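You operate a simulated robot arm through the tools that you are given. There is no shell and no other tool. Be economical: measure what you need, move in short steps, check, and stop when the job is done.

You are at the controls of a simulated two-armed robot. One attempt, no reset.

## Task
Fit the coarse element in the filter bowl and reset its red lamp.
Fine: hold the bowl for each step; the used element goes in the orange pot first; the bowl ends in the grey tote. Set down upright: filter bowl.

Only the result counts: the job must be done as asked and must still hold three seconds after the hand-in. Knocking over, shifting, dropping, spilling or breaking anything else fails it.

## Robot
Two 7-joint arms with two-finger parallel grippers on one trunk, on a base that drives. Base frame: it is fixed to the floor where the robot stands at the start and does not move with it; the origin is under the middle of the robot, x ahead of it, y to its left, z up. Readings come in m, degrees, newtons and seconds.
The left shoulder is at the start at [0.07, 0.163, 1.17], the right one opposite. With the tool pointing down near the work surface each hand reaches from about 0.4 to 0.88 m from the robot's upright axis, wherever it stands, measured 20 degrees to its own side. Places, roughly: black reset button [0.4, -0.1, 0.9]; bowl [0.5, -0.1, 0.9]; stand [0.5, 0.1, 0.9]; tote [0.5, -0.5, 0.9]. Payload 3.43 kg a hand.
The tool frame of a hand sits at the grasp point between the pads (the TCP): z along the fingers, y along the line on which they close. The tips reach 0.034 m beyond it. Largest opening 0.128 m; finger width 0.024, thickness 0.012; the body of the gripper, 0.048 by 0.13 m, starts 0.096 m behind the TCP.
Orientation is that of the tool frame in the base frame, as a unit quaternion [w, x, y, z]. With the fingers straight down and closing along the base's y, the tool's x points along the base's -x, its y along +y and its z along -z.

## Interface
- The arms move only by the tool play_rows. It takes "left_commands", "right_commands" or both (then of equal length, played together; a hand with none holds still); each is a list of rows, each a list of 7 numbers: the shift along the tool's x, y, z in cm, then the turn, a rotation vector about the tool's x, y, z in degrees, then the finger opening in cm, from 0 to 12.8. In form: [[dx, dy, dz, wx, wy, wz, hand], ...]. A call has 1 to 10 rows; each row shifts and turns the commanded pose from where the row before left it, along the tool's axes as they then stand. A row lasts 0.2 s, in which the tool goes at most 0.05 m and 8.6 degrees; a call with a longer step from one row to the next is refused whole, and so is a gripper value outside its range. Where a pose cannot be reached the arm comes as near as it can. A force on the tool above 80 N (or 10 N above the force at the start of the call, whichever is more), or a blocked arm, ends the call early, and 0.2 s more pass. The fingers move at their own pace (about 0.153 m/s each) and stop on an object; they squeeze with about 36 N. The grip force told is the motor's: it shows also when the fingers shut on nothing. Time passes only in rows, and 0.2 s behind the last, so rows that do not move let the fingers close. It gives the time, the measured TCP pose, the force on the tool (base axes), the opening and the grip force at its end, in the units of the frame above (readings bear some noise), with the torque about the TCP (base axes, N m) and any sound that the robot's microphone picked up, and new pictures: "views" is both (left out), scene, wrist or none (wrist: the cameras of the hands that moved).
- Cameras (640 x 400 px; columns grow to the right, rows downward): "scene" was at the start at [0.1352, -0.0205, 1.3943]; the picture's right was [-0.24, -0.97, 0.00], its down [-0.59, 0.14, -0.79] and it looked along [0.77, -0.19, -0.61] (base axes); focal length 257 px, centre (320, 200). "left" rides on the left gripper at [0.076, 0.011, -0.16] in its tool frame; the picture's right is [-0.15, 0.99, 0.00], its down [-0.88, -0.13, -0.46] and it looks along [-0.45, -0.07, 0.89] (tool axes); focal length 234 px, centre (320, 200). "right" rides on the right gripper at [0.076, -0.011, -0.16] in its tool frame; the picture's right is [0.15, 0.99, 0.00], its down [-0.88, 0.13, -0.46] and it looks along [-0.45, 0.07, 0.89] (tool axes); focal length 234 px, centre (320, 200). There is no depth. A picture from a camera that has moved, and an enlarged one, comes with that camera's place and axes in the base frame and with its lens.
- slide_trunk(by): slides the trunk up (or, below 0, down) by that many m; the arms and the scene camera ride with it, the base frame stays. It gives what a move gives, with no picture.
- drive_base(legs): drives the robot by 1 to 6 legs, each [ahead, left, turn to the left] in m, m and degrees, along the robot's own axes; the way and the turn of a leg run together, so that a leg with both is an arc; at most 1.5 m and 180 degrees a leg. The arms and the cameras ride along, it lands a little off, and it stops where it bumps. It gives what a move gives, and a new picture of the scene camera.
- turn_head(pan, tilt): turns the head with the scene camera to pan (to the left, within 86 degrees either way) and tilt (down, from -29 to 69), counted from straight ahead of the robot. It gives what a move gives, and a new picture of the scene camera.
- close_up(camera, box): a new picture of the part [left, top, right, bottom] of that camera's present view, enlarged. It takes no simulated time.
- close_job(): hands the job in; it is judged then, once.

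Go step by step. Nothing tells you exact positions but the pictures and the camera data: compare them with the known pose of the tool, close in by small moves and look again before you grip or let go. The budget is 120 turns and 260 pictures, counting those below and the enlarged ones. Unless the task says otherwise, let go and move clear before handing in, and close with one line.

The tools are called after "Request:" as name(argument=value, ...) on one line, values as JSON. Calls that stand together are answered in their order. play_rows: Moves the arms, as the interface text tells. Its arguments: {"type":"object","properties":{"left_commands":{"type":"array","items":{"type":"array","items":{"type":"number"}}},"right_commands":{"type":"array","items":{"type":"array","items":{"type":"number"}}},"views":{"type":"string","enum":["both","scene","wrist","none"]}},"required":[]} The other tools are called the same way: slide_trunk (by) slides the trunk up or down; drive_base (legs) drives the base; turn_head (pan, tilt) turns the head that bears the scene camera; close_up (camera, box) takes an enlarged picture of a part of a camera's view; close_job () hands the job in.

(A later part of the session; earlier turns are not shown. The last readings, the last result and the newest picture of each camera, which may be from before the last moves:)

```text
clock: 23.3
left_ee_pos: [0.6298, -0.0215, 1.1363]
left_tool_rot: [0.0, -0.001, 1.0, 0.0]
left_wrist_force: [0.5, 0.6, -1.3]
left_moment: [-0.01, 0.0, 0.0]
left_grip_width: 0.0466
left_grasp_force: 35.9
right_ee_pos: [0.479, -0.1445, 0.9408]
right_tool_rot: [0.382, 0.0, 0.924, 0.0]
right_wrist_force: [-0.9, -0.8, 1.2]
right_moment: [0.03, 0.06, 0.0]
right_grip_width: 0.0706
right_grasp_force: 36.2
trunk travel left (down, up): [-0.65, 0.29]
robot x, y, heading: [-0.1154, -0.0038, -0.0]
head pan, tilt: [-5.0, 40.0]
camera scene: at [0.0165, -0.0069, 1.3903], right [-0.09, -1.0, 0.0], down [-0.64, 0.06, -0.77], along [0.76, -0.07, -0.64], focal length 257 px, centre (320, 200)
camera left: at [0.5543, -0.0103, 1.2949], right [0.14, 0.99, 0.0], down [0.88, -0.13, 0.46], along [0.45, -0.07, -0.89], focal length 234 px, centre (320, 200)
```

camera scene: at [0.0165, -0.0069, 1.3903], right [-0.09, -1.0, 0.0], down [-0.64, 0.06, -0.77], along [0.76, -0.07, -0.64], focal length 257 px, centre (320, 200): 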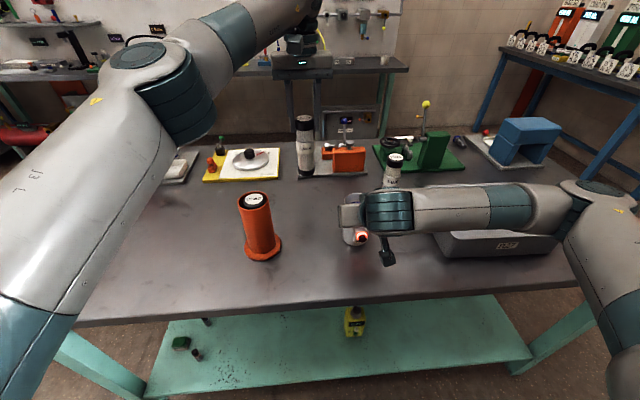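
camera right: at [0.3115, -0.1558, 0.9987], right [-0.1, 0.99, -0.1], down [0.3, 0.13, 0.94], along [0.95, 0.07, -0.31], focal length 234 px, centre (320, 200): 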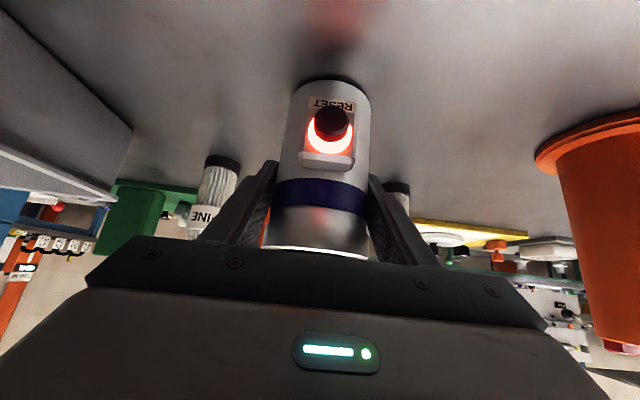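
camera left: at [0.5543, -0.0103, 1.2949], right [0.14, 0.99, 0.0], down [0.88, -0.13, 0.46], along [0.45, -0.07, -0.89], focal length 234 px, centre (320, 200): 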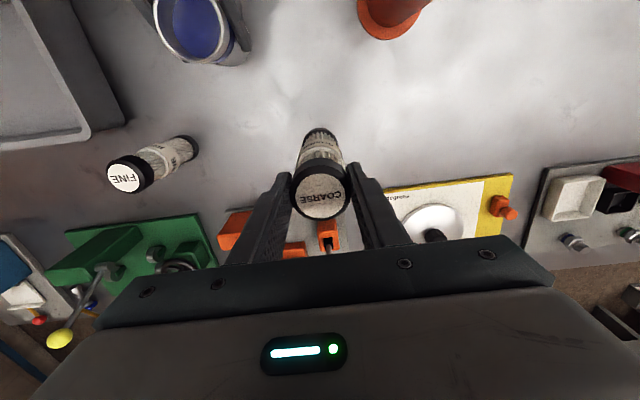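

Coarse element held. I raise it a little more and carry it above the bowl.

Request:
play_rows(left_commands=[[0, 0, -3.5, 0, 0, 0, 4], [3.03, -2.45, 0, 0, 0, 0, 4], [3.03, -2.45, 0, 0, 0, 0, 4], [3.03, -2.45, 0, 0, 0, 0, 4], [3.03, -2.45, 0, 0, 0, 0, 4], [3.03, -2.45, 0, 0, 0, 0, 4], [0, 0, 0, 0, 0, 0, 4]], views="both")

Request:
close_up(camera="left", box=[240, 80, 400, 240])

Request:
close_up(camera="scene", box=[290, 100, 430, 250])

```text
clock: 24.9
left_ee_pos: [0.4783, -0.1433, 1.1722]
left_tool_rot: [0.0, -0.001, 1.0, 0.0]
left_wrist_force: [0.5, -0.2, -0.2]
left_moment: [-0.03, 0.0, 0.02]
left_grip_width: 0.0466
left_grasp_force: 36.0
right_ee_pos: [0.4782, -0.1433, 0.9404]
right_tool_rot: [0.383, -0.001, 0.924, 0.001]
right_wrist_force: [-1.2, -0.7, 0.6]
right_moment: [0.05, 0.05, 0.02]
right_grip_width: 0.0703
right_grasp_force: 36.0
trunk travel left (down, up): [-0.65, 0.29]
robot x, y, heading: [-0.1197, 0.0025, -0.1]
head pan, tilt: [-5.0, 40.0]
camera scene: at [0.0165, -0.0068, 1.3903], right [-0.09, -1.0, 0.0], down [-0.64, 0.06, -0.77], along [0.76, -0.07, -0.64], focal length 257 px, centre (320, 200)
camera left: at [0.4029, -0.1327, 1.3308], right [0.14, 0.99, 0.0], down [0.88, -0.13, 0.46], along [0.45, -0.07, -0.89], focal length 234 px, centre (320, 200)
```

scene: 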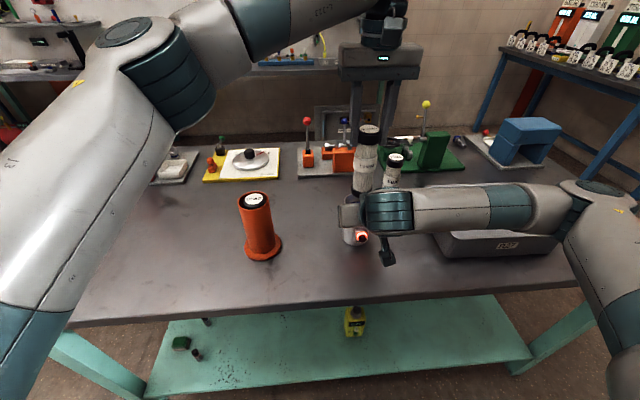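
left: 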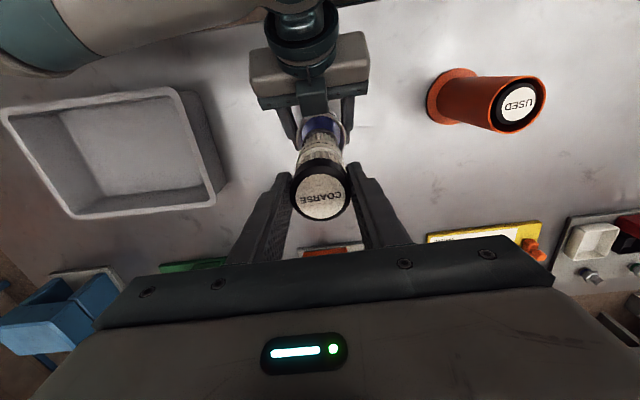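

```text
2.50 times, centred on (320, 160) of left
camera zoom: at [0.4029, -0.1327, 1.3308], right [0.14, 0.99, 0.0], down [0.88, -0.13, 0.46], along [0.45, -0.07, -0.89], focal length 585 px, centre (320, 300)
```

zoom: 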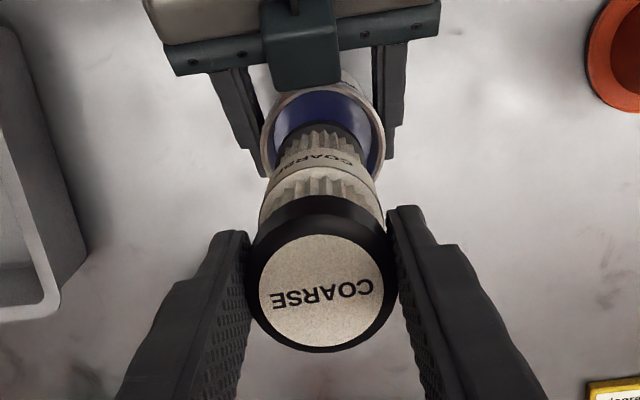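

```text
2.67 times, centred on (360, 175) of scene
camera zoom: at [0.0165, -0.0068, 1.3903], right [-0.09, -1.0, 0.0], down [-0.64, 0.06, -0.77], along [0.76, -0.07, -0.64], focal length 686 px, centre (213, 267)
```

zoom: 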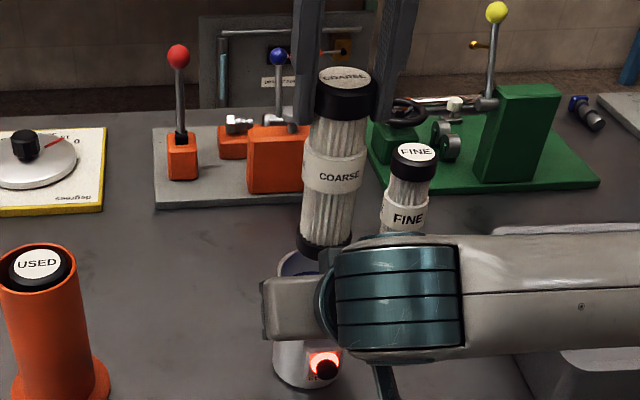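

Aligned within about 2 mm. I lower it in, ending slowly.

Request:
play_rows(left_commands=[[-0.1, 0, 3, 0, 0, 0, 4], [0, 0, 3, 0, 0, 0, 4], [0, 0, 3, 0, 0, 0, 4], [0, 0, 3, 0, 0, 0, 4], [0, 0, 2, 0, 0, 0, 4], [0, 0, 0, 0, 0, 0, 4]], views="wrist")

Request:
close_up(camera="scene", box=[290, 100, 430, 250])

```text
clock: 26.3
left_ee_pos: [0.4797, -0.145, 1.0309]
left_tool_rot: [0.001, -0.001, 1.0, 0.0]
left_wrist_force: [0.0, 0.9, -1.8]
left_moment: [0.01, 0.01, -0.01]
left_grip_width: 0.0468
left_grasp_force: 35.6
right_ee_pos: [0.4787, -0.1435, 0.9423]
right_tool_rot: [0.382, -0.001, 0.924, 0.0]
right_wrist_force: [0.9, 1.0, 1.2]
right_moment: [0.02, -0.05, 0.0]
right_grip_width: 0.0706
right_grasp_force: 36.3
trunk travel left (down, up): [-0.65, 0.29]
robot x, y, heading: [-0.1161, 0.0019, 0.1]
head pan, tilt: [-5.0, 40.0]
camera left: at [0.4034, -0.1323, 1.1895], right [0.14, 0.99, 0.0], down [0.88, -0.13, 0.46], along [0.45, -0.07, -0.89], focal length 234 px, centre (320, 200)
```

left: 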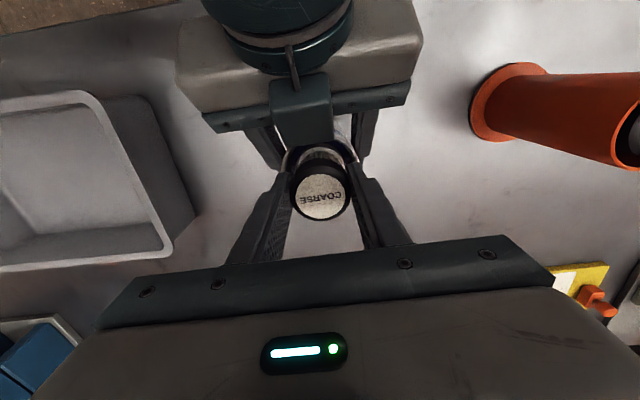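

```text
2.67 times, centred on (360, 175) of scene
camera zoom: at [0.0164, -0.0073, 1.3903], right [-0.09, -1.0, 0.0], down [-0.64, 0.06, -0.77], along [0.76, -0.07, -0.64], focal length 686 px, centre (213, 267)
```

zoom: 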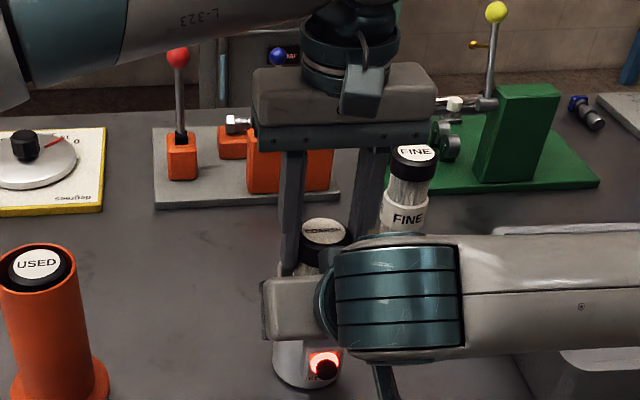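

About 1 cm remains to seat. I go down slowly, watching the force.

Request:
play_rows(left_commands=[[0, 0, 0.4, 0, 0, 0, 4], [0, 0, 0.3, 0, 0, 0, 4], [0, 0, 0.3, 0, 0, 0, 4], [0, 0, 0, 0, 0, 0, 4]], views="none")

```text
clock: 27.3
left_ee_pos: [0.4797, -0.1444, 1.021]
left_tool_rot: [0.001, -0.001, 1.0, -0.001]
left_wrist_force: [-2.4, 2.1, 14.4]
left_moment: [0.35, 0.25, 0.02]
left_grip_width: 0.0469
left_grasp_force: 35.7
right_ee_pos: [0.4793, -0.1434, 0.9409]
right_tool_rot: [0.382, 0.0, 0.924, 0.0]
right_wrist_force: [6.7, -0.4, -5.1]
right_moment: [0.21, -0.52, -0.03]
right_grip_width: 0.0705
right_grasp_force: 35.7
trunk travel left (down, up): [-0.65, 0.29]
robot x, y, heading: [-0.1183, -0.0019, 0.1]
head pan, tilt: [-5.0, 40.0]
```

Contact felt at the expected seated height. I press 2 mm more to make sure it is home, then release and rise.

Request:
play_rows(left_commands=[[0, 0, 0.2, 0, 0, 0, 4], [0, 0, 0, 0, 0, 0, 4]], views="none")

Request:
play_rows(left_commands=[[0, 0, -0.2, 0, 0, 0, 5], [0, 0, 0, 0, 0, 0, 7], [0, 0, 0, 0, 0, 0, 7.5], [0, 0, -4, 0, 0, 0, 7.5], [0, 0, -4, 0, 0, 0, 7.5], [0, 0, -4, 0, 0, 0, 7.5], [0, 0, -3, 0, 0, 0, 7.5]], views="both")

Request:
close_up(camera="left", box=[240, 80, 400, 180])

```text
clock: 27.9
left_ee_pos: [0.4787, -0.144, 1.0207]
left_tool_rot: [0.001, -0.002, 1.0, -0.001]
left_wrist_force: [-1.0, 3.3, 30.1]
left_moment: [0.59, -0.2, -0.04]
left_grip_width: 0.0467
left_grasp_force: 35.8
right_ee_pos: [0.4772, -0.1449, 0.9396]
right_tool_rot: [0.382, 0.0, 0.924, 0.0]
right_wrist_force: [6.6, -2.3, -9.2]
right_moment: [0.2, -0.14, -0.15]
right_grip_width: 0.0706
right_grasp_force: 35.9
trunk travel left (down, up): [-0.65, 0.29]
robot x, y, heading: [-0.1192, -0.0018, -0.1]
head pan, tilt: [-5.0, 40.0]
```

```text
clock: 29.5
left_ee_pos: [0.4776, -0.1441, 1.1711]
left_tool_rot: [0.0, 0.001, 1.0, -0.001]
left_wrist_force: [-0.6, -0.1, 0.0]
left_moment: [0.01, 0.02, 0.02]
left_grip_width: 0.0752
left_grasp_force: 0.0
right_ee_pos: [0.4789, -0.1444, 0.9405]
right_tool_rot: [0.383, 0.0, 0.924, -0.001]
right_wrist_force: [-1.2, -0.1, 3.7]
right_moment: [0.01, 0.23, -0.05]
right_grip_width: 0.0703
right_grasp_force: 36.0
trunk travel left (down, up): [-0.65, 0.29]
robot x, y, heading: [-0.1194, -0.0041, 0.5]
head pan, tilt: [-5.0, 40.0]
camera scene: at [0.0157, -0.0073, 1.3904], right [-0.09, -1.0, 0.0], down [-0.64, 0.06, -0.77], along [0.76, -0.07, -0.64], focal length 257 px, centre (320, 200)
camera left: at [0.4025, -0.1333, 1.33], right [0.14, 0.99, 0.0], down [0.88, -0.13, 0.46], along [0.45, -0.07, -0.89], focal length 234 px, centre (320, 200)
```

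scene: 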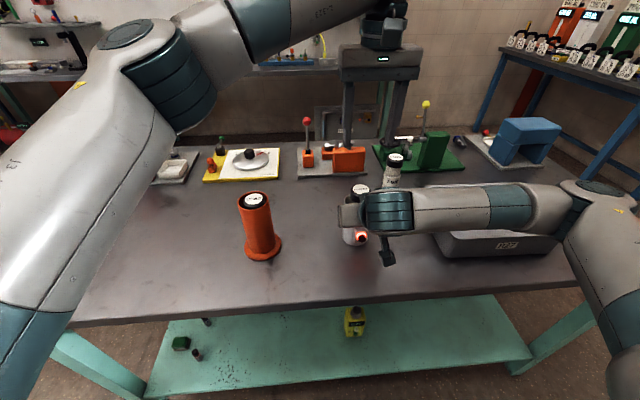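
left: 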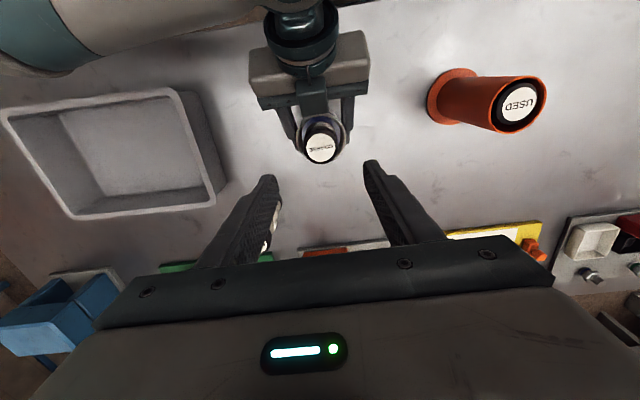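

```text
4.00 times, centred on (320, 130) of left
camera zoom: at [0.4025, -0.1333, 1.33], right [0.14, 0.99, 0.0], down [0.88, -0.13, 0.46], along [0.45, -0.07, -0.89], focal length 937 px, centre (320, 480)
```

zoom: 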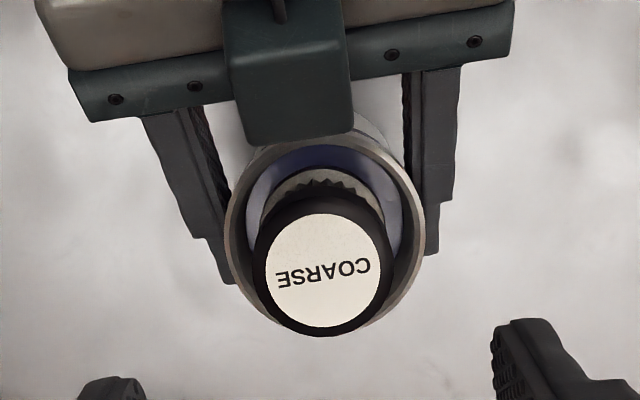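

Coarse is seated centrally, just like the old one. Now I bring the left hand back over to the left and turn it, to approach the reset button from the near-left side under the right hand.

Request:
play_rows(left_commands=[[0, 0, -3, 0, 0, 0, 5], [0.5, 4.4, 0, 0, 0, 0, 0], [0.5, 4.4, 0, 0, 0, 0, 0], [0.5, 4.4, 0, 0, 0, 0, 0], [0.5, 4.4, 0, 0, 0, 0, 0], [0.5, 4.4, 0, 0, 0, 0, 0], [0, 0, 0, 0, 0, 8.5, 0], [0, 0, 0, 0, 0, 8.5, 0], [0, 0, 0, 0, 0, 8.5, 0], [0, 0, 0, 0, 0, 8.5, 0]], views="none")

Request:
play_rows(left_commands=[[0, 0, 0, 0, 0, 8.5, 0], [0, 0, 0, 0, 0, 8.5, 0], [0, 0, 0, 0, 0, 8.5, 0], [0, 0, 0, 0, 0, 0.5, 0], [0, 0, 0, 0, -8.5, 0, 0], [0, 0, 0, 0, -8.5, 0, 0], [0, 0, 0, 0, -8.5, 0, 0], [0, 0, 0, 0, -8.5, 0, 0], [0, 0, 0, 0, 0, 0, 0]], views="scene")

```text
clock: 31.7
left_ee_pos: [0.4532, 0.0756, 1.2008]
left_tool_rot: [0.001, 0.293, 0.956, 0.0]
left_wrist_force: [0.1, -0.1, -0.2]
left_moment: [-0.02, -0.03, 0.0]
left_grip_width: 0.0
left_grasp_force: 33.0
right_ee_pos: [0.4784, -0.1442, 0.9405]
right_tool_rot: [0.383, -0.001, 0.924, 0.001]
right_wrist_force: [-1.0, 0.4, 5.4]
right_moment: [0.19, 0.03, 0.08]
right_grip_width: 0.0705
right_grasp_force: 35.8
trunk travel left (down, up): [-0.65, 0.29]
robot x, y, heading: [-0.1224, -0.0015, 0.2]
head pan, tilt: [-5.0, 40.0]
```

```text
clock: 33.7
left_ee_pos: [0.4532, 0.0757, 1.2028]
left_tool_rot: [0.254, 0.476, 0.829, -0.146]
left_wrist_force: [-0.1, -1.4, 0.3]
left_moment: [0.0, 0.01, 0.05]
left_grip_width: 0.0
left_grasp_force: 33.0
right_ee_pos: [0.4773, -0.1446, 0.9405]
right_tool_rot: [0.383, -0.001, 0.924, 0.0]
right_wrist_force: [0.0, -0.6, 4.2]
right_moment: [-0.04, 0.07, 0.12]
right_grip_width: 0.0706
right_grasp_force: 36.4
trunk travel left (down, up): [-0.65, 0.29]
robot x, y, heading: [-0.1219, -0.0003, 0.2]
head pan, tilt: [-5.0, 40.0]
camera scene: at [0.0157, -0.0076, 1.3904], right [-0.09, -1.0, 0.0], down [-0.64, 0.06, -0.77], along [0.76, -0.07, -0.64], focal length 257 px, centre (320, 200)
```

scene: 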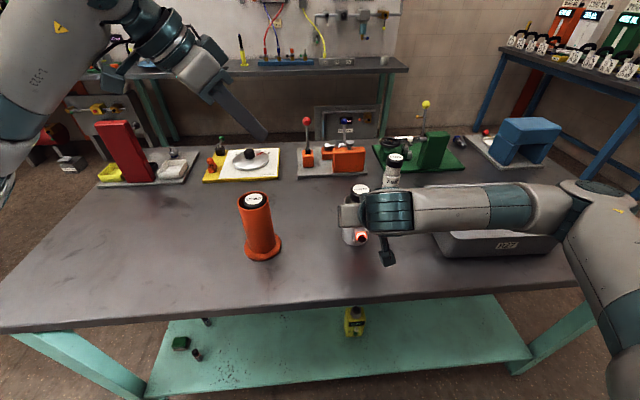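

The orientation is progressing; I finish the pitch and bring the hand down beside the pot, clear on the left of the bowl.

Request:
play_rows(left_commands=[[0, 0, 0, 0, -7.75, 0, 0], [0, 0, 0, 0, -7.75, 0, 0], [0, 0, 0, 0, -7.75, 0, 0], [0, 0, 0, 0, -7.75, 0, 0], [0.1, -3.45, -0.2, 0, 0, 0, 0], [0.1, -3.45, -0.2, 0, 0, 0, 0], [0.1, -3.45, -0.2, 0, 0, 0, 0], [3.85, 0, 1.8, 0, 0, 0, 0], [3.85, 0, 1.8, 0, 0, 0, 0], [0, 0, 0, 0, 0, 0, 0]], views="both")

```text
clock: 35.9
left_ee_pos: [0.3643, 0.0293, 1.1151]
left_tool_rot: [0.465, 0.421, 0.731, -0.269]
left_wrist_force: [0.4, 0.5, -0.6]
left_moment: [0.01, 0.01, -0.02]
left_grip_width: 0.0
left_grasp_force: 33.3
left hand out of reach, approached as far as the arm can: row 9
right_ee_pos: [0.4784, -0.143, 0.941]
right_tool_rot: [0.382, -0.001, 0.924, 0.0]
right_wrist_force: [-0.3, -1.6, 4.3]
right_moment: [0.01, -0.01, 0.06]
right_grip_width: 0.0706
right_grasp_force: 35.9
trunk travel left (down, up): [-0.65, 0.29]
robot x, y, heading: [-0.121, 0.0014, -0.1]
head pan, tilt: [-5.0, 40.0]
camera scene: at [0.0157, -0.0072, 1.3904], right [-0.09, -1.0, 0.0], down [-0.64, 0.06, -0.77], along [0.76, -0.07, -0.64], focal length 257 px, centre (320, 200)
camera left: at [0.2856, 0.1881, 1.1145], right [0.89, 0.44, 0.13], down [-0.13, -0.03, 0.99], along [0.44, -0.9, 0.03], focal length 234 px, centre (320, 200)
```

scene: 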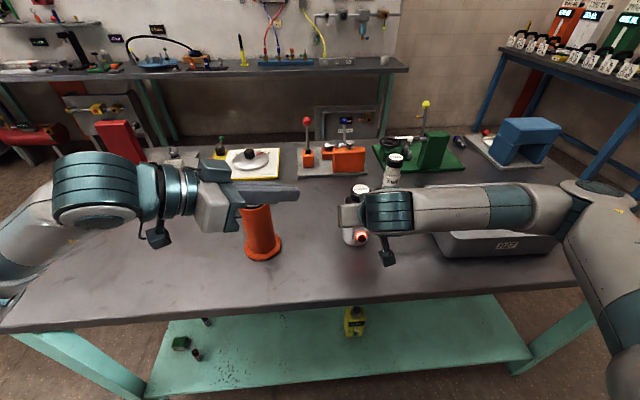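
left: 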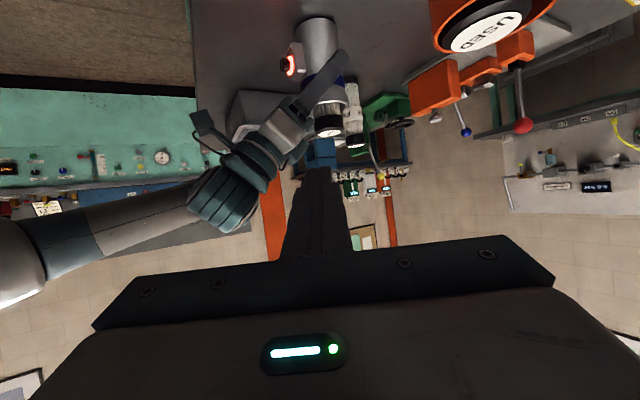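

Slightly near the fold limit but on target. I continue down to button height, left of the bowl.

Request:
play_rows(left_commands=[[3.2, 0, 1.48, 0, 0, 0, 0], [3.2, 0, 1.48, 0, 0, 0, 0], [3.2, 0, 1.48, 0, 0, 0, 0], [3.2, 0, 1.48, 0, 0, 0, 0], [3.2, 0, 1.48, 0, 0, 0, 0], [0, 0, 0, 0, 0, 0, 0]], views="both")

```text
clock: 37.3
left_ee_pos: [0.3692, 0.0288, 0.9401]
left_tool_rot: [0.465, 0.421, 0.731, -0.268]
left_wrist_force: [-0.8, 0.2, 0.3]
left_moment: [0.02, -0.02, 0.02]
left_grip_width: 0.0
left_grasp_force: 33.2
left hand out of reach, approached as far as the arm can: row 1
right_ee_pos: [0.4774, -0.144, 0.9395]
right_tool_rot: [0.382, 0.0, 0.924, -0.001]
right_wrist_force: [-0.5, -0.6, 3.7]
right_moment: [-0.03, 0.0, 0.05]
right_grip_width: 0.0705
right_grasp_force: 36.4
trunk travel left (down, up): [-0.65, 0.29]
robot x, y, heading: [-0.1195, 0.001, -0.0]
head pan, tilt: [-5.0, 40.0]
camera scene: at [0.0157, -0.0072, 1.3904], right [-0.09, -1.0, 0.0], down [-0.64, 0.06, -0.77], along [0.76, -0.07, -0.64], focal length 257 px, centre (320, 200)
camera left: at [0.2897, 0.1878, 0.9378], right [0.89, 0.44, 0.13], down [-0.13, -0.03, 0.99], along [0.44, -0.9, 0.03], focal length 234 px, centre (320, 200)
```

scene: 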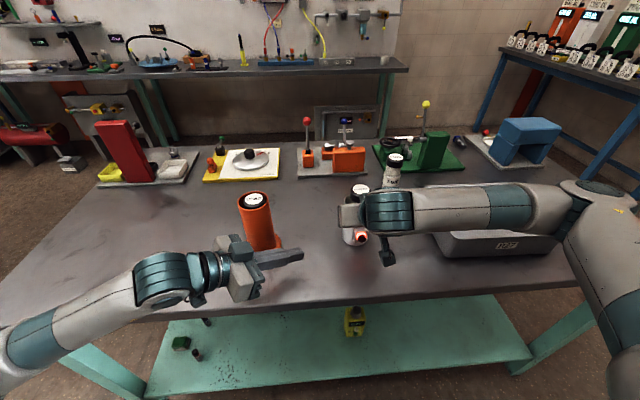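
left: 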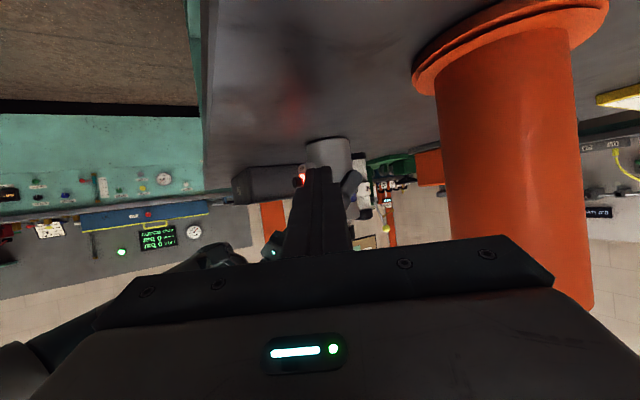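

Clear of the pot. I now slide toward -y, stopping just in front of the button.

Request:
play_rows(left_commands=[[-1.39, -2.14, 3.09, 0, 0, 0, 0], [-1.39, -2.14, 3.09, 0, 0, 0, 0], [-1.39, -2.14, 3.09, 0, 0, 0, 0], [0, 0, 0, 0, 0, 0, 0]], views="both")

Request:
close_up(camera="right", box=[240, 60, 480, 210])

Request:
close_up(camera="scene", box=[260, 180, 420, 290])

```text
clock: 38.3
left_ee_pos: [0.3635, -0.091, 0.9393]
left_tool_rot: [0.466, 0.42, 0.731, -0.267]
left_wrist_force: [0.8, 0.1, -0.3]
left_moment: [0.0, 0.0, -0.01]
left_grip_width: 0.0
left_grasp_force: 33.1
right_ee_pos: [0.4766, -0.1425, 0.9406]
right_tool_rot: [0.383, 0.0, 0.924, 0.0]
right_wrist_force: [-0.1, -0.8, 2.8]
right_moment: [0.11, -0.03, -0.07]
right_grip_width: 0.0707
right_grasp_force: 36.5
trunk travel left (down, up): [-0.65, 0.29]
robot x, y, heading: [-0.1152, -0.0017, 0.1]
head pan, tilt: [-5.0, 40.0]
camera scene: at [0.0158, -0.0065, 1.3904], right [-0.09, -1.0, 0.0], down [-0.64, 0.06, -0.77], along [0.76, -0.07, -0.64], focal length 257 px, centre (320, 200)
camera left: at [0.2851, 0.0675, 0.9369], right [0.89, 0.44, 0.13], down [-0.13, -0.03, 0.99], along [0.44, -0.9, 0.03], focal length 234 px, centre (320, 200)
```

scene: 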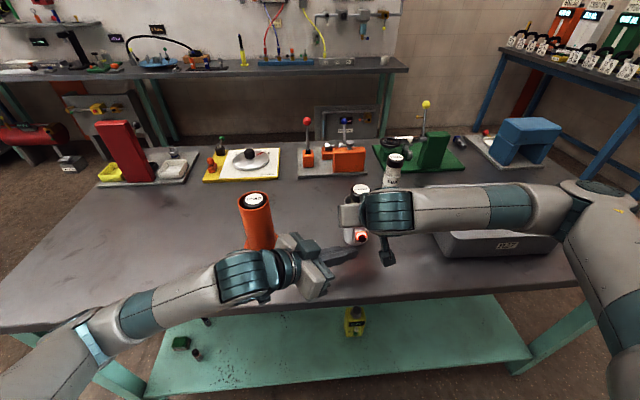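
left: 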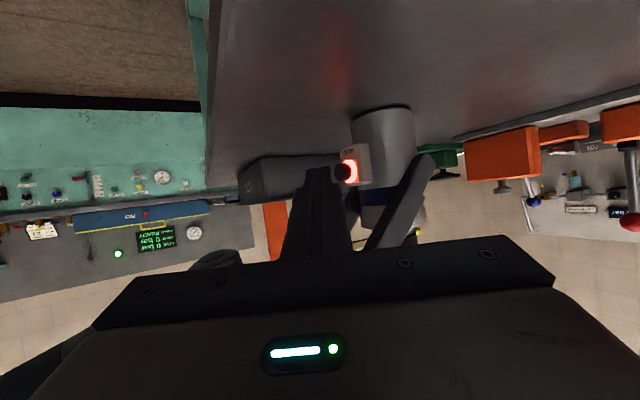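

```text
2.67 times, centred on (360, 135) of right
camera zoom: at [0.3114, -0.1556, 0.9988], right [-0.1, 0.99, -0.1], down [0.3, 0.13, 0.94], along [0.95, 0.07, -0.31], focal length 624 px, centre (213, 373)
```

zoom: 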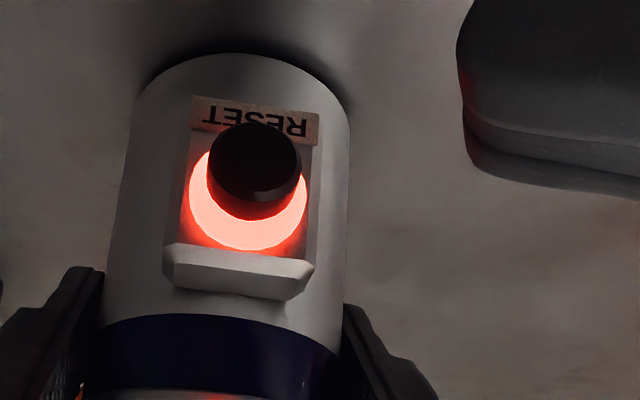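

```text
3.64 times, centred on (340, 235) of scene
camera zoom: at [0.0158, -0.0065, 1.3904], right [-0.09, -1.0, 0.0], down [-0.64, 0.06, -0.77], along [0.76, -0.07, -0.64], focal length 936 px, centre (247, 73)
```

zoom: 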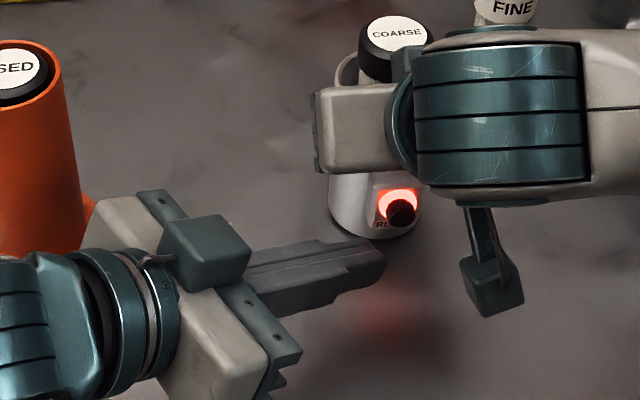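

The right wrist camera shows the button and my fingertip approaching at the right height. One more 4 cm sideways step brings the tip in front of the button.

Request:
play_rows(left_commands=[[-0.7, -1.07, 1.55, 0, 0, 0, 0], [-0.65, -1.0, 1.45, 0, 0, 0, 0], [0, 0, 0, 0, 0, 0, 0]], views="none")

Request:
close_up(camera="right", box=[240, 60, 480, 210])

Request:
close_up(camera="scene", box=[280, 190, 420, 290])

```text
clock: 39.1
left_ee_pos: [0.3626, -0.1304, 0.9388]
left_tool_rot: [0.466, 0.42, 0.731, -0.267]
left_wrist_force: [-0.6, 0.3, -0.3]
left_moment: [-0.02, -0.02, 0.02]
left_grip_width: 0.0
left_grasp_force: 33.7
right_ee_pos: [0.4787, -0.1444, 0.9406]
right_tool_rot: [0.382, -0.001, 0.924, 0.001]
right_wrist_force: [0.5, -0.3, 3.6]
right_moment: [0.04, -0.08, -0.11]
right_grip_width: 0.0704
right_grasp_force: 35.7
trunk travel left (down, up): [-0.65, 0.29]
robot x, y, heading: [-0.1216, 0.0013, -0.1]
head pan, tilt: [-5.0, 40.0]
```

```text
2.67 times, centred on (360, 135) of right
camera zoom: at [0.3113, -0.1558, 0.9988], right [-0.1, 0.99, -0.1], down [0.3, 0.13, 0.94], along [0.95, 0.07, -0.31], focal length 624 px, centre (213, 373)
```

zoom: 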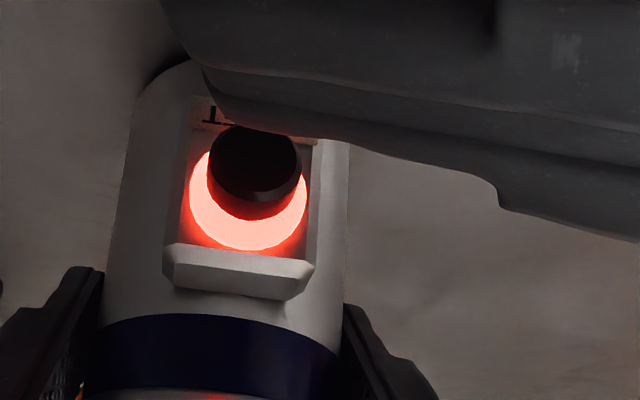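

```text
4.00 times, centred on (350, 240) of scene
camera zoom: at [0.016, -0.0071, 1.3904], right [-0.09, -1.0, 0.0], down [-0.64, 0.06, -0.77], along [0.76, -0.07, -0.64], focal length 1030 px, centre (200, 40)
```

zoom: 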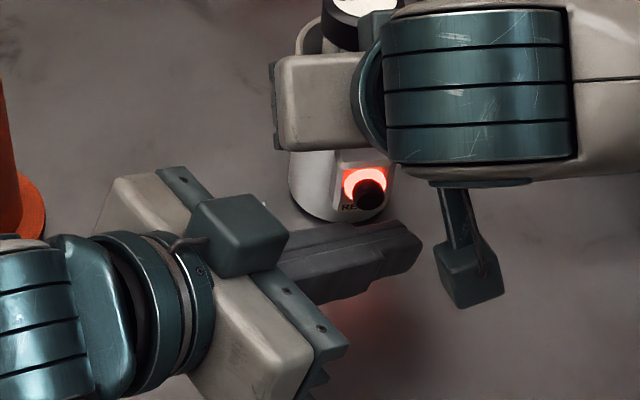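

The tip is in front of the button. I push in +x by small steps, watching force and lamp.

Request:
play_rows(left_commands=[[-0.11, 0.43, 0.23, 0, 0, 0, 0], [-0.11, 0.43, 0.23, 0, 0, 0, 0], [-0.11, 0.43, 0.23, 0, 0, 0, 0], [0, 0, 0, 0, 0, 0, 0]], views="none")

Request:
close_up(camera="right", box=[240, 60, 480, 210])

```text
clock: 40.1
left_ee_pos: [0.3777, -0.1295, 0.9388]
left_tool_rot: [0.466, 0.42, 0.731, -0.268]
left_wrist_force: [-0.2, -0.1, -0.3]
left_moment: [-0.01, 0.03, -0.03]
left_grip_width: 0.0
left_grasp_force: 33.5
right_ee_pos: [0.4774, -0.1434, 0.941]
right_tool_rot: [0.382, -0.001, 0.924, 0.0]
right_wrist_force: [1.3, -1.5, 3.7]
right_moment: [-0.02, -0.13, 0.02]
right_grip_width: 0.0704
right_grasp_force: 36.0
trunk travel left (down, up): [-0.65, 0.29]
robot x, y, heading: [-0.1196, 0.0034, 0.3]
head pan, tilt: [-5.0, 40.0]
```

```text
2.67 times, centred on (360, 135) of right
camera zoom: at [0.3113, -0.1559, 0.9988], right [-0.1, 0.99, -0.1], down [0.3, 0.13, 0.94], along [0.95, 0.07, -0.31], focal length 624 px, centre (213, 373)
```

zoom: 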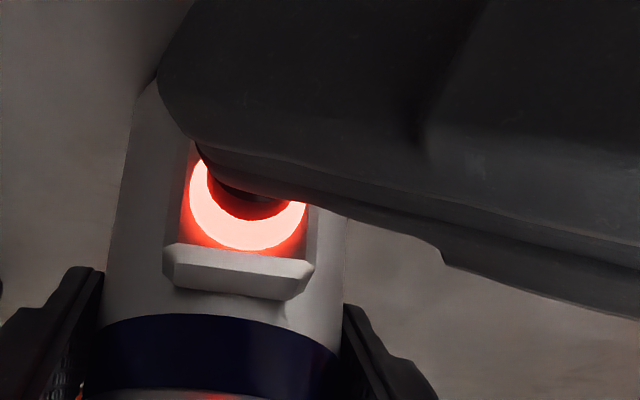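

Request:
play_rows(left_commands=[[-0.085, 0.35, 0.18, 0, 0, 0, 0], [-0.085, 0.35, 0.18, 0, 0, 0, 0], [-0.04, 0.17, 0.09, 0, 0, 0, 0], [0, 0, 0, 0, 0, 0, 0]], views="none")

Request:
close_up(camera="right", box=[240, 60, 480, 210])

```text
clock: 41.1
left_ee_pos: [0.3876, -0.1305, 0.9396]
left_tool_rot: [0.466, 0.421, 0.731, -0.268]
left_wrist_force: [0.1, 0.0, -0.7]
left_moment: [-0.01, 0.0, 0.0]
left_grip_width: 0.0001
left_grasp_force: 32.8
right_ee_pos: [0.4784, -0.1441, 0.9409]
right_tool_rot: [0.382, -0.001, 0.924, 0.001]
right_wrist_force: [1.6, -0.9, 4.6]
right_moment: [-0.02, -0.09, 0.03]
right_grip_width: 0.0707
right_grasp_force: 35.3
trunk travel left (down, up): [-0.65, 0.29]
robot x, y, heading: [-0.1198, -0.0011, 0.3]
head pan, tilt: [-5.0, 40.0]
```

```text
2.67 times, centred on (360, 135) of right
camera zoom: at [0.3113, -0.1559, 0.9988], right [-0.1, 0.99, -0.1], down [0.3, 0.13, 0.94], along [0.95, 0.07, -0.31], focal length 624 px, centre (213, 373)
```

zoom: 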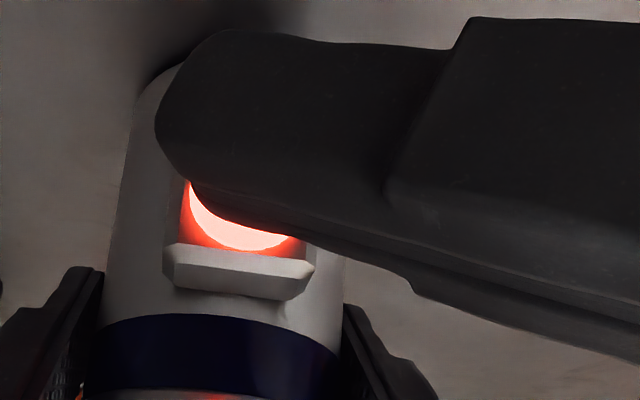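

Not touching yet; I continue in 3 mm steps.

Request:
play_rows(left_commands=[[-0.06, 0.26, 0.135, 0, 0, 0, 0], [0, 0, 0, 0, 0, 0, 0], [-0.06, 0.26, 0.135, 0, 0, 0, 0], [0, 0, 0, 0, 0, 0, 0]], views="none")

Request:
close_up(camera="right", box=[240, 60, 480, 210])

```text
clock: 42.1
left_ee_pos: [0.3924, -0.1304, 0.9396]
left_tool_rot: [0.466, 0.421, 0.731, -0.268]
left_wrist_force: [-3.1, -0.2, -0.1]
left_moment: [-0.01, 0.04, -0.08]
left_grip_width: 0.0
left_grasp_force: 33.2
right_ee_pos: [0.4776, -0.1426, 0.9396]
right_tool_rot: [0.383, 0.0, 0.924, 0.0]
right_wrist_force: [3.0, 0.4, 4.2]
right_moment: [-0.06, -0.04, 0.03]
right_grip_width: 0.0705
right_grasp_force: 36.5
trunk travel left (down, up): [-0.65, 0.29]
robot x, y, heading: [-0.1169, 0.0026, 0.2]
head pan, tilt: [-5.0, 40.0]
```

```text
2.67 times, centred on (360, 135) of right
camera zoom: at [0.3113, -0.1559, 0.9988], right [-0.1, 0.99, -0.1], down [0.3, 0.13, 0.94], along [0.95, 0.07, -0.31], focal length 624 px, centre (213, 373)
```

zoom: 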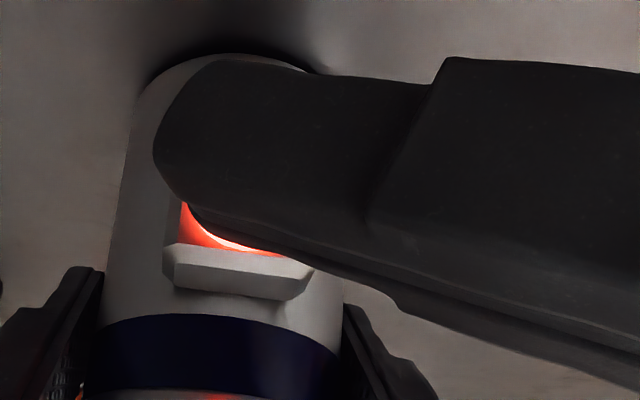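

Contact: about 3 N in the button direction. I press further.

Request:
play_rows(left_commands=[[-0.06, 0.26, 0.135, 0, 0, 0, 0], [0, 0, 0, 0, 0, 0, 0], [-0.04, 0.17, 0.09, 0, 0, 0, 0], [0, 0, 0, 0, 0, 0, 0]], views="none")

Request:
close_up(camera="right", box=[240, 60, 480, 210])

```text
clock: 43.1
left_ee_pos: [0.398, -0.1308, 0.9393]
left_tool_rot: [0.466, 0.421, 0.73, -0.269]
left_wrist_force: [-19.4, -1.2, 4.2]
left_moment: [-0.1, 0.22, -0.41]
left_grip_width: 0.0
left_grasp_force: 33.4
right_ee_pos: [0.4786, -0.1435, 0.9404]
right_tool_rot: [0.382, 0.0, 0.924, 0.0]
right_wrist_force: [18.8, 1.0, -1.0]
right_moment: [0.0, -0.35, 0.15]
right_grip_width: 0.0708
right_grasp_force: 36.2
trunk travel left (down, up): [-0.65, 0.29]
robot x, y, heading: [-0.1232, -0.0058, 0.2]
head pan, tilt: [-5.0, 40.0]
heard: click
```

```text
2.67 times, centred on (360, 135) of right
camera zoom: at [0.3117, -0.156, 0.9987], right [-0.1, 0.99, -0.1], down [0.3, 0.13, 0.95], along [0.95, 0.07, -0.31], focal length 624 px, centre (213, 373)
```

zoom: 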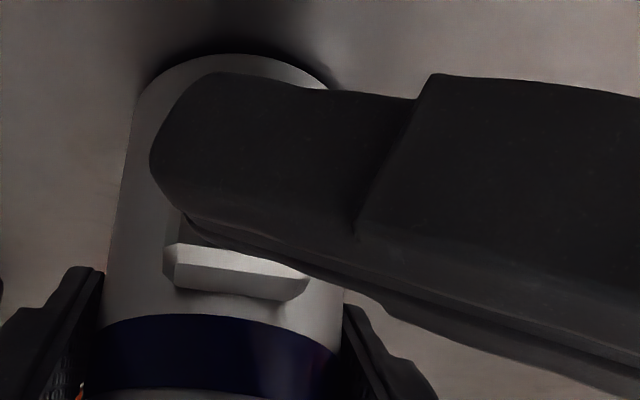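

Click heard and the lamp went dark. I back the left hand off the button and out to the left.

Request:
play_rows(left_commands=[[0.3, -1.2, -0.63, 0, 0, 0, 0], [0.3, -1.2, -0.63, 0, 0, 0, 0], [1.39, 2.14, -3.09, 0, 0, 0, 0], [1.39, 2.14, -3.09, 0, 0, 0, 0], [1.39, 2.14, -3.09, 0, 0, 0, 0], [1.39, 2.14, -3.09, 0, 0, 0, 0], [0, 0, 0, 0, 0, 0, 0]], views="none")

Request:
close_up(camera="right", box=[240, 60, 480, 210])

Request:
close_up(camera="scene", box=[180, 150, 640, 290])

```text
clock: 44.7
left_ee_pos: [0.3774, 0.0294, 0.9414]
left_tool_rot: [0.466, 0.421, 0.73, -0.269]
left_wrist_force: [-0.5, -1.0, -0.3]
left_moment: [0.02, -0.03, 0.0]
left_grip_width: 0.0
left_grasp_force: 33.4
right_ee_pos: [0.4785, -0.1441, 0.9402]
right_tool_rot: [0.383, -0.001, 0.924, 0.0]
right_wrist_force: [-1.7, 0.2, 3.4]
right_moment: [-0.09, 0.18, 0.02]
right_grip_width: 0.0702
right_grasp_force: 36.0
trunk travel left (down, up): [-0.65, 0.29]
robot x, y, heading: [-0.1214, -0.0017, -0.0]
head pan, tilt: [-5.0, 40.0]
```

```text
2.67 times, centred on (360, 135) of right
camera zoom: at [0.3109, -0.156, 0.9988], right [-0.11, 0.99, -0.1], down [0.3, 0.13, 0.94], along [0.95, 0.07, -0.31], focal length 624 px, centre (213, 373)
```

zoom: 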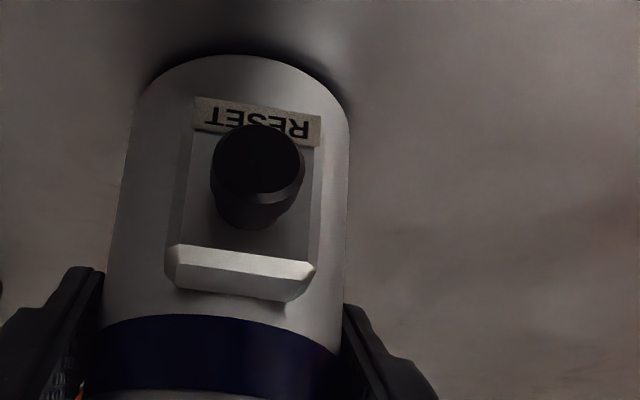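

```text
1.39 times, centred on (410, 220) of scene
camera zoom: at [0.0156, -0.0075, 1.3904], right [-0.09, -1.0, 0.0], down [-0.64, 0.06, -0.77], along [0.76, -0.07, -0.64], focal length 358 px, centre (195, 172)
```

zoom: 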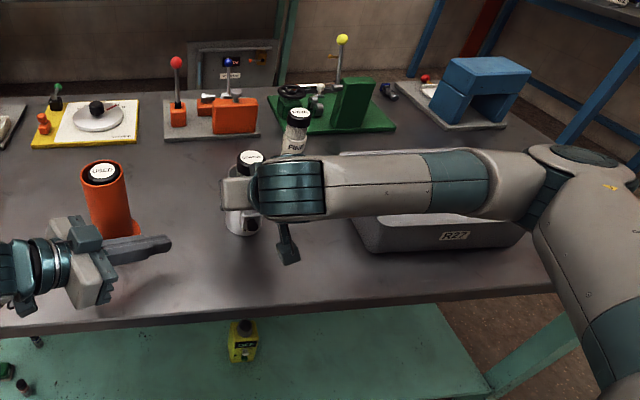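

Lamp is dark and the button has sprung back. Tote rim is about x 0.375–0.56, y -0.63…-0.33, z 0.955. I lift the bowl straight up.

Request:
play_rows(right_commands=[[-0.7, 0, -0.7, 0, 0, 0, 6.5], [-2, 0, -2, 0, 0, 0, 6.5], [-2.4, 0, -2.4, 0, 0, 0, 6.5], [-2.4, 0, -2.4, 0, 0, 0, 6.5], [-1.5, 0, -1.5, 0, 0, 0, 6.5], [0, 0, 0, 0, 0, 0, 6.5]], views="both")

```text
clock: 46.1
left_ee_pos: [0.3774, 0.0295, 0.9408]
left_tool_rot: [0.466, 0.42, 0.731, -0.268]
left_wrist_force: [-0.3, -0.7, -0.6]
left_moment: [0.0, 0.02, 0.0]
left_grip_width: 0.0
left_grasp_force: 32.8
right_ee_pos: [0.4788, -0.1441, 1.0667]
right_tool_rot: [0.383, -0.001, 0.924, 0.001]
right_wrist_force: [-0.1, 0.3, -4.2]
right_moment: [0.01, 0.0, -0.03]
right_grip_width: 0.0703
right_grasp_force: 36.0
trunk travel left (down, up): [-0.65, 0.29]
robot x, y, heading: [-0.119, -0.0015, 0.2]
head pan, tilt: [-5.0, 40.0]
camera scene: at [0.0168, -0.0074, 1.3902], right [-0.09, -1.0, 0.0], down [-0.64, 0.06, -0.77], along [0.76, -0.07, -0.64], focal length 257 px, centre (320, 200)
camera right: at [0.3115, -0.1553, 1.1255], right [-0.1, 0.99, -0.1], down [0.3, 0.13, 0.94], along [0.95, 0.07, -0.31], focal length 234 px, centre (320, 200)
```

scene: 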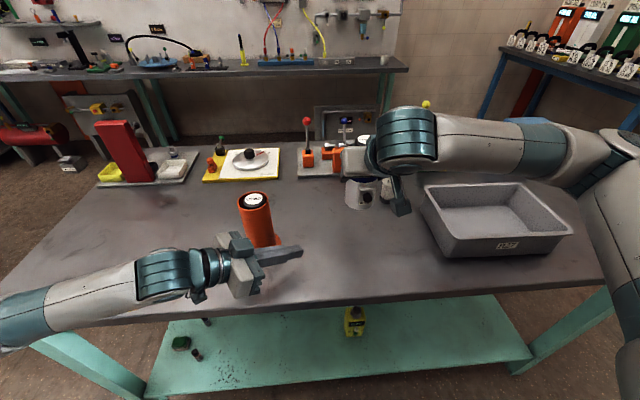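
right: 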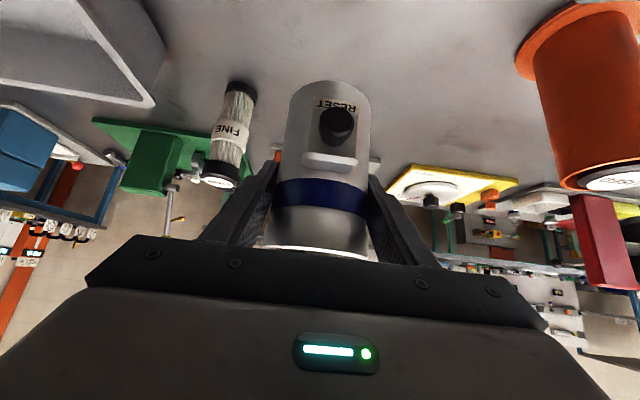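

Bowl lifted upright. I carry it sideways over the tote.

Request:
play_rows(right_commands=[[0, -2.5, 0, 0, 0, 0, 6.5], [0, -3.5, 0, 0, 0, 0, 6.5], [0, -4, 0, 0, 0, 0, 6.5], [0, -4, 0, 0, 0, 0, 6.5], [0, -4, 0, 0, 0, 0, 6.5], [0, -4, 0, 0, 0, 0, 6.5], [0, -4, 0, 0, 0, 0, 6.5], [0, -4, 0, 0, 0, 0, 6.5], [0, -3.3, 0, 0, 0, 0, 6.5], [0, 0, 0, 0, 0, 0, 6.5]], views="both")

Request:
close_up(camera="scene", box=[390, 90, 600, 270])

```text
clock: 48.3
left_ee_pos: [0.3771, 0.0297, 0.9397]
left_tool_rot: [0.466, 0.42, 0.731, -0.268]
left_wrist_force: [0.2, -0.2, -0.4]
left_moment: [0.03, -0.01, 0.0]
left_grip_width: 0.0001
left_grasp_force: 32.9
right_ee_pos: [0.4783, -0.4771, 1.067]
right_tool_rot: [0.383, 0.0, 0.924, -0.001]
right_wrist_force: [-0.6, 0.0, -3.6]
right_moment: [0.0, 0.01, -0.02]
right_grip_width: 0.0701
right_grasp_force: 35.6
trunk travel left (down, up): [-0.65, 0.29]
robot x, y, heading: [-0.1201, 0.0004, 0.1]
head pan, tilt: [-5.0, 40.0]
camera scene: at [0.017, -0.007, 1.3902], right [-0.09, -1.0, 0.0], down [-0.64, 0.06, -0.77], along [0.76, -0.07, -0.64], focal length 257 px, centre (320, 200)
camera right: at [0.3114, -0.4883, 1.1251], right [-0.11, 0.99, -0.1], down [0.3, 0.13, 0.94], along [0.95, 0.07, -0.31], focal length 234 px, centre (320, 200)
```

scene: 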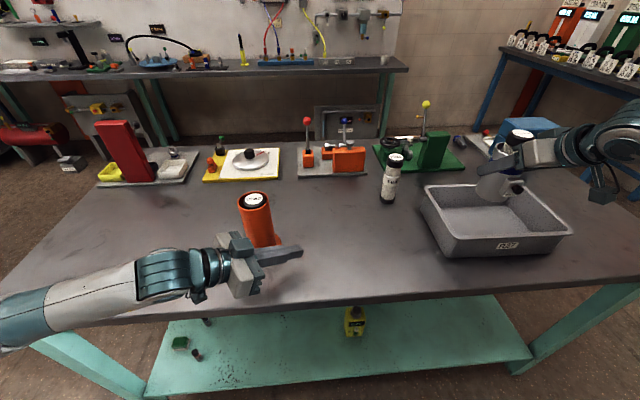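
right: 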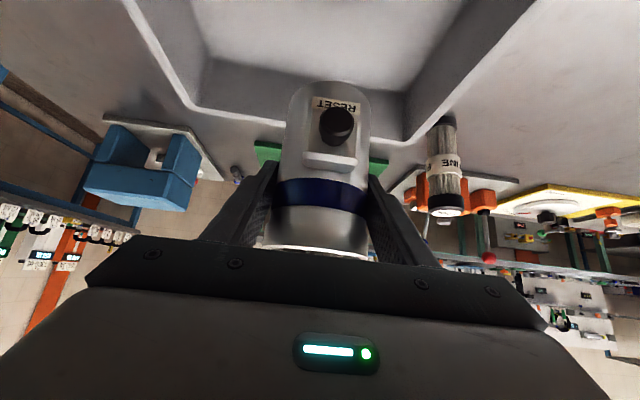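

```text
2.22 times, centred on (495, 180) of scene
camera zoom: at [0.017, -0.007, 1.3902], right [-0.09, -1.0, 0.0], down [-0.64, 0.06, -0.77], along [0.76, -0.07, -0.64], focal length 572 px, centre (-69, 244)
```

zoom: 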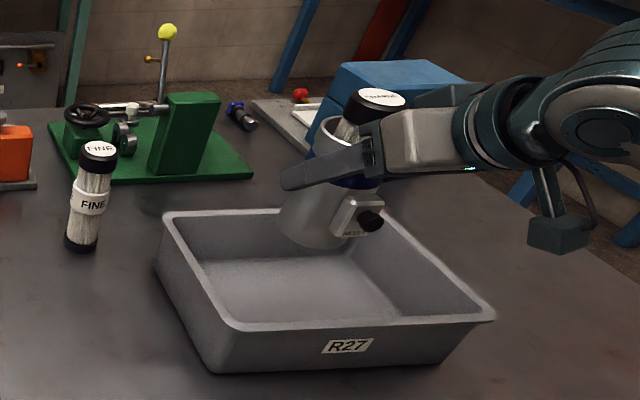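

Bowl is over the middle of the tote, well within its inner walls. I lower it, slowing down near the floor.

Request:
play_rows(right_commands=[[1.9, 0, 1.9, 0, 0, 0, 6.5], [1.9, 0, 1.9, 0, 0, 0, 6.5], [1.9, 0, 1.9, 0, 0, 0, 6.5], [1.5, 0, 1.5, 0, 0, 0, 6.5], [0, 0, 0, 0, 0, 0, 6.5]], views="both")

Request:
close_up(camera="scene", box=[390, 90, 600, 270])

```text
clock: 49.5
left_ee_pos: [0.3771, 0.0299, 0.9405]
left_tool_rot: [0.467, 0.42, 0.731, -0.268]
left_wrist_force: [0.0, -0.5, 0.0]
left_moment: [0.0, -0.02, 0.02]
left_grip_width: 0.0
left_grasp_force: 32.0
right_ee_pos: [0.4776, -0.4765, 0.9645]
right_tool_rot: [0.382, 0.0, 0.924, 0.0]
right_wrist_force: [-0.3, 0.1, -3.8]
right_moment: [0.0, -0.04, -0.02]
right_grip_width: 0.0704
right_grasp_force: 35.9
trunk travel left (down, up): [-0.65, 0.29]
robot x, y, heading: [-0.1217, 0.002, -0.1]
head pan, tilt: [-5.0, 40.0]
camera scene: at [0.0163, -0.0073, 1.3903], right [-0.09, -1.0, 0.0], down [-0.64, 0.06, -0.77], along [0.76, -0.07, -0.64], focal length 257 px, centre (320, 200)
camera right: at [0.3107, -0.4881, 1.0234], right [-0.1, 0.99, -0.1], down [0.3, 0.13, 0.94], along [0.95, 0.07, -0.31], focal length 234 px, centre (320, 200)
```

scene: 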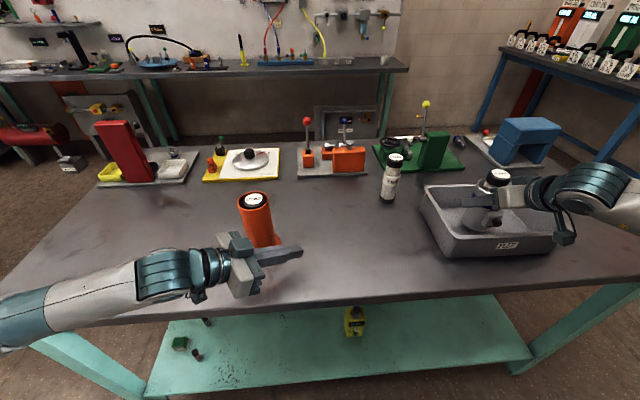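
right: 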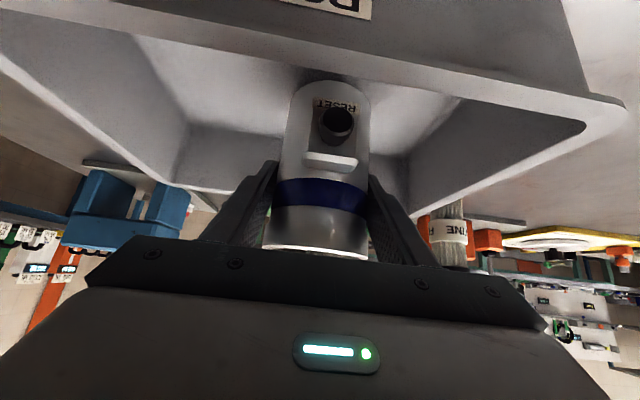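

```text
2.22 times, centred on (495, 180) of scene
camera zoom: at [0.0163, -0.0073, 1.3903], right [-0.09, -1.0, 0.0], down [-0.64, 0.06, -0.77], along [0.76, -0.07, -0.64], focal length 572 px, centre (-69, 244)
```

zoom: 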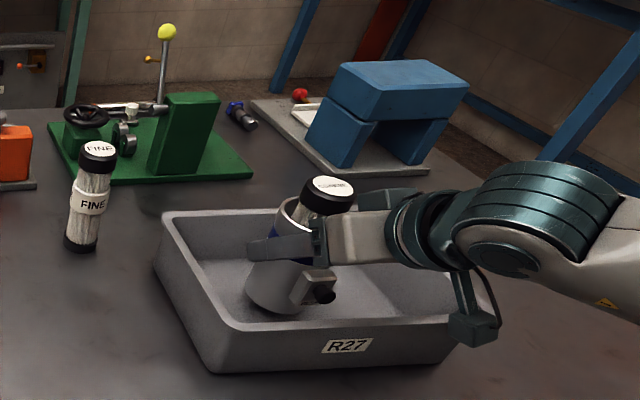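

Inside the tote with clearance all round. Final slow lowering, watching for contact.

Request:
play_rows(right_commands=[[0.35, 0, 0.35, 0, 0, 0, 6.5], [0.3, 0, 0.3, 0, 0, 0, 6.5], [0.25, 0, 0.25, 0, 0, 0, 6.5], [0, 0, 0, 0, 0, 0, 6.5]], views="none")

```text
clock: 50.5
left_ee_pos: [0.3773, 0.0284, 0.9392]
left_tool_rot: [0.465, 0.421, 0.731, -0.268]
left_wrist_force: [0.9, 0.1, 0.1]
left_moment: [-0.02, -0.02, -0.04]
left_grip_width: 0.0001
left_grasp_force: 33.4
right_ee_pos: [0.4779, -0.4765, 0.952]
right_tool_rot: [0.382, -0.001, 0.924, 0.0]
right_wrist_force: [0.3, -0.3, -3.4]
right_moment: [0.01, 0.0, 0.02]
right_grip_width: 0.0703
right_grasp_force: 36.1
trunk travel left (down, up): [-0.65, 0.29]
robot x, y, heading: [-0.1163, 0.0011, -0.0]
head pan, tilt: [-5.0, 40.0]
```

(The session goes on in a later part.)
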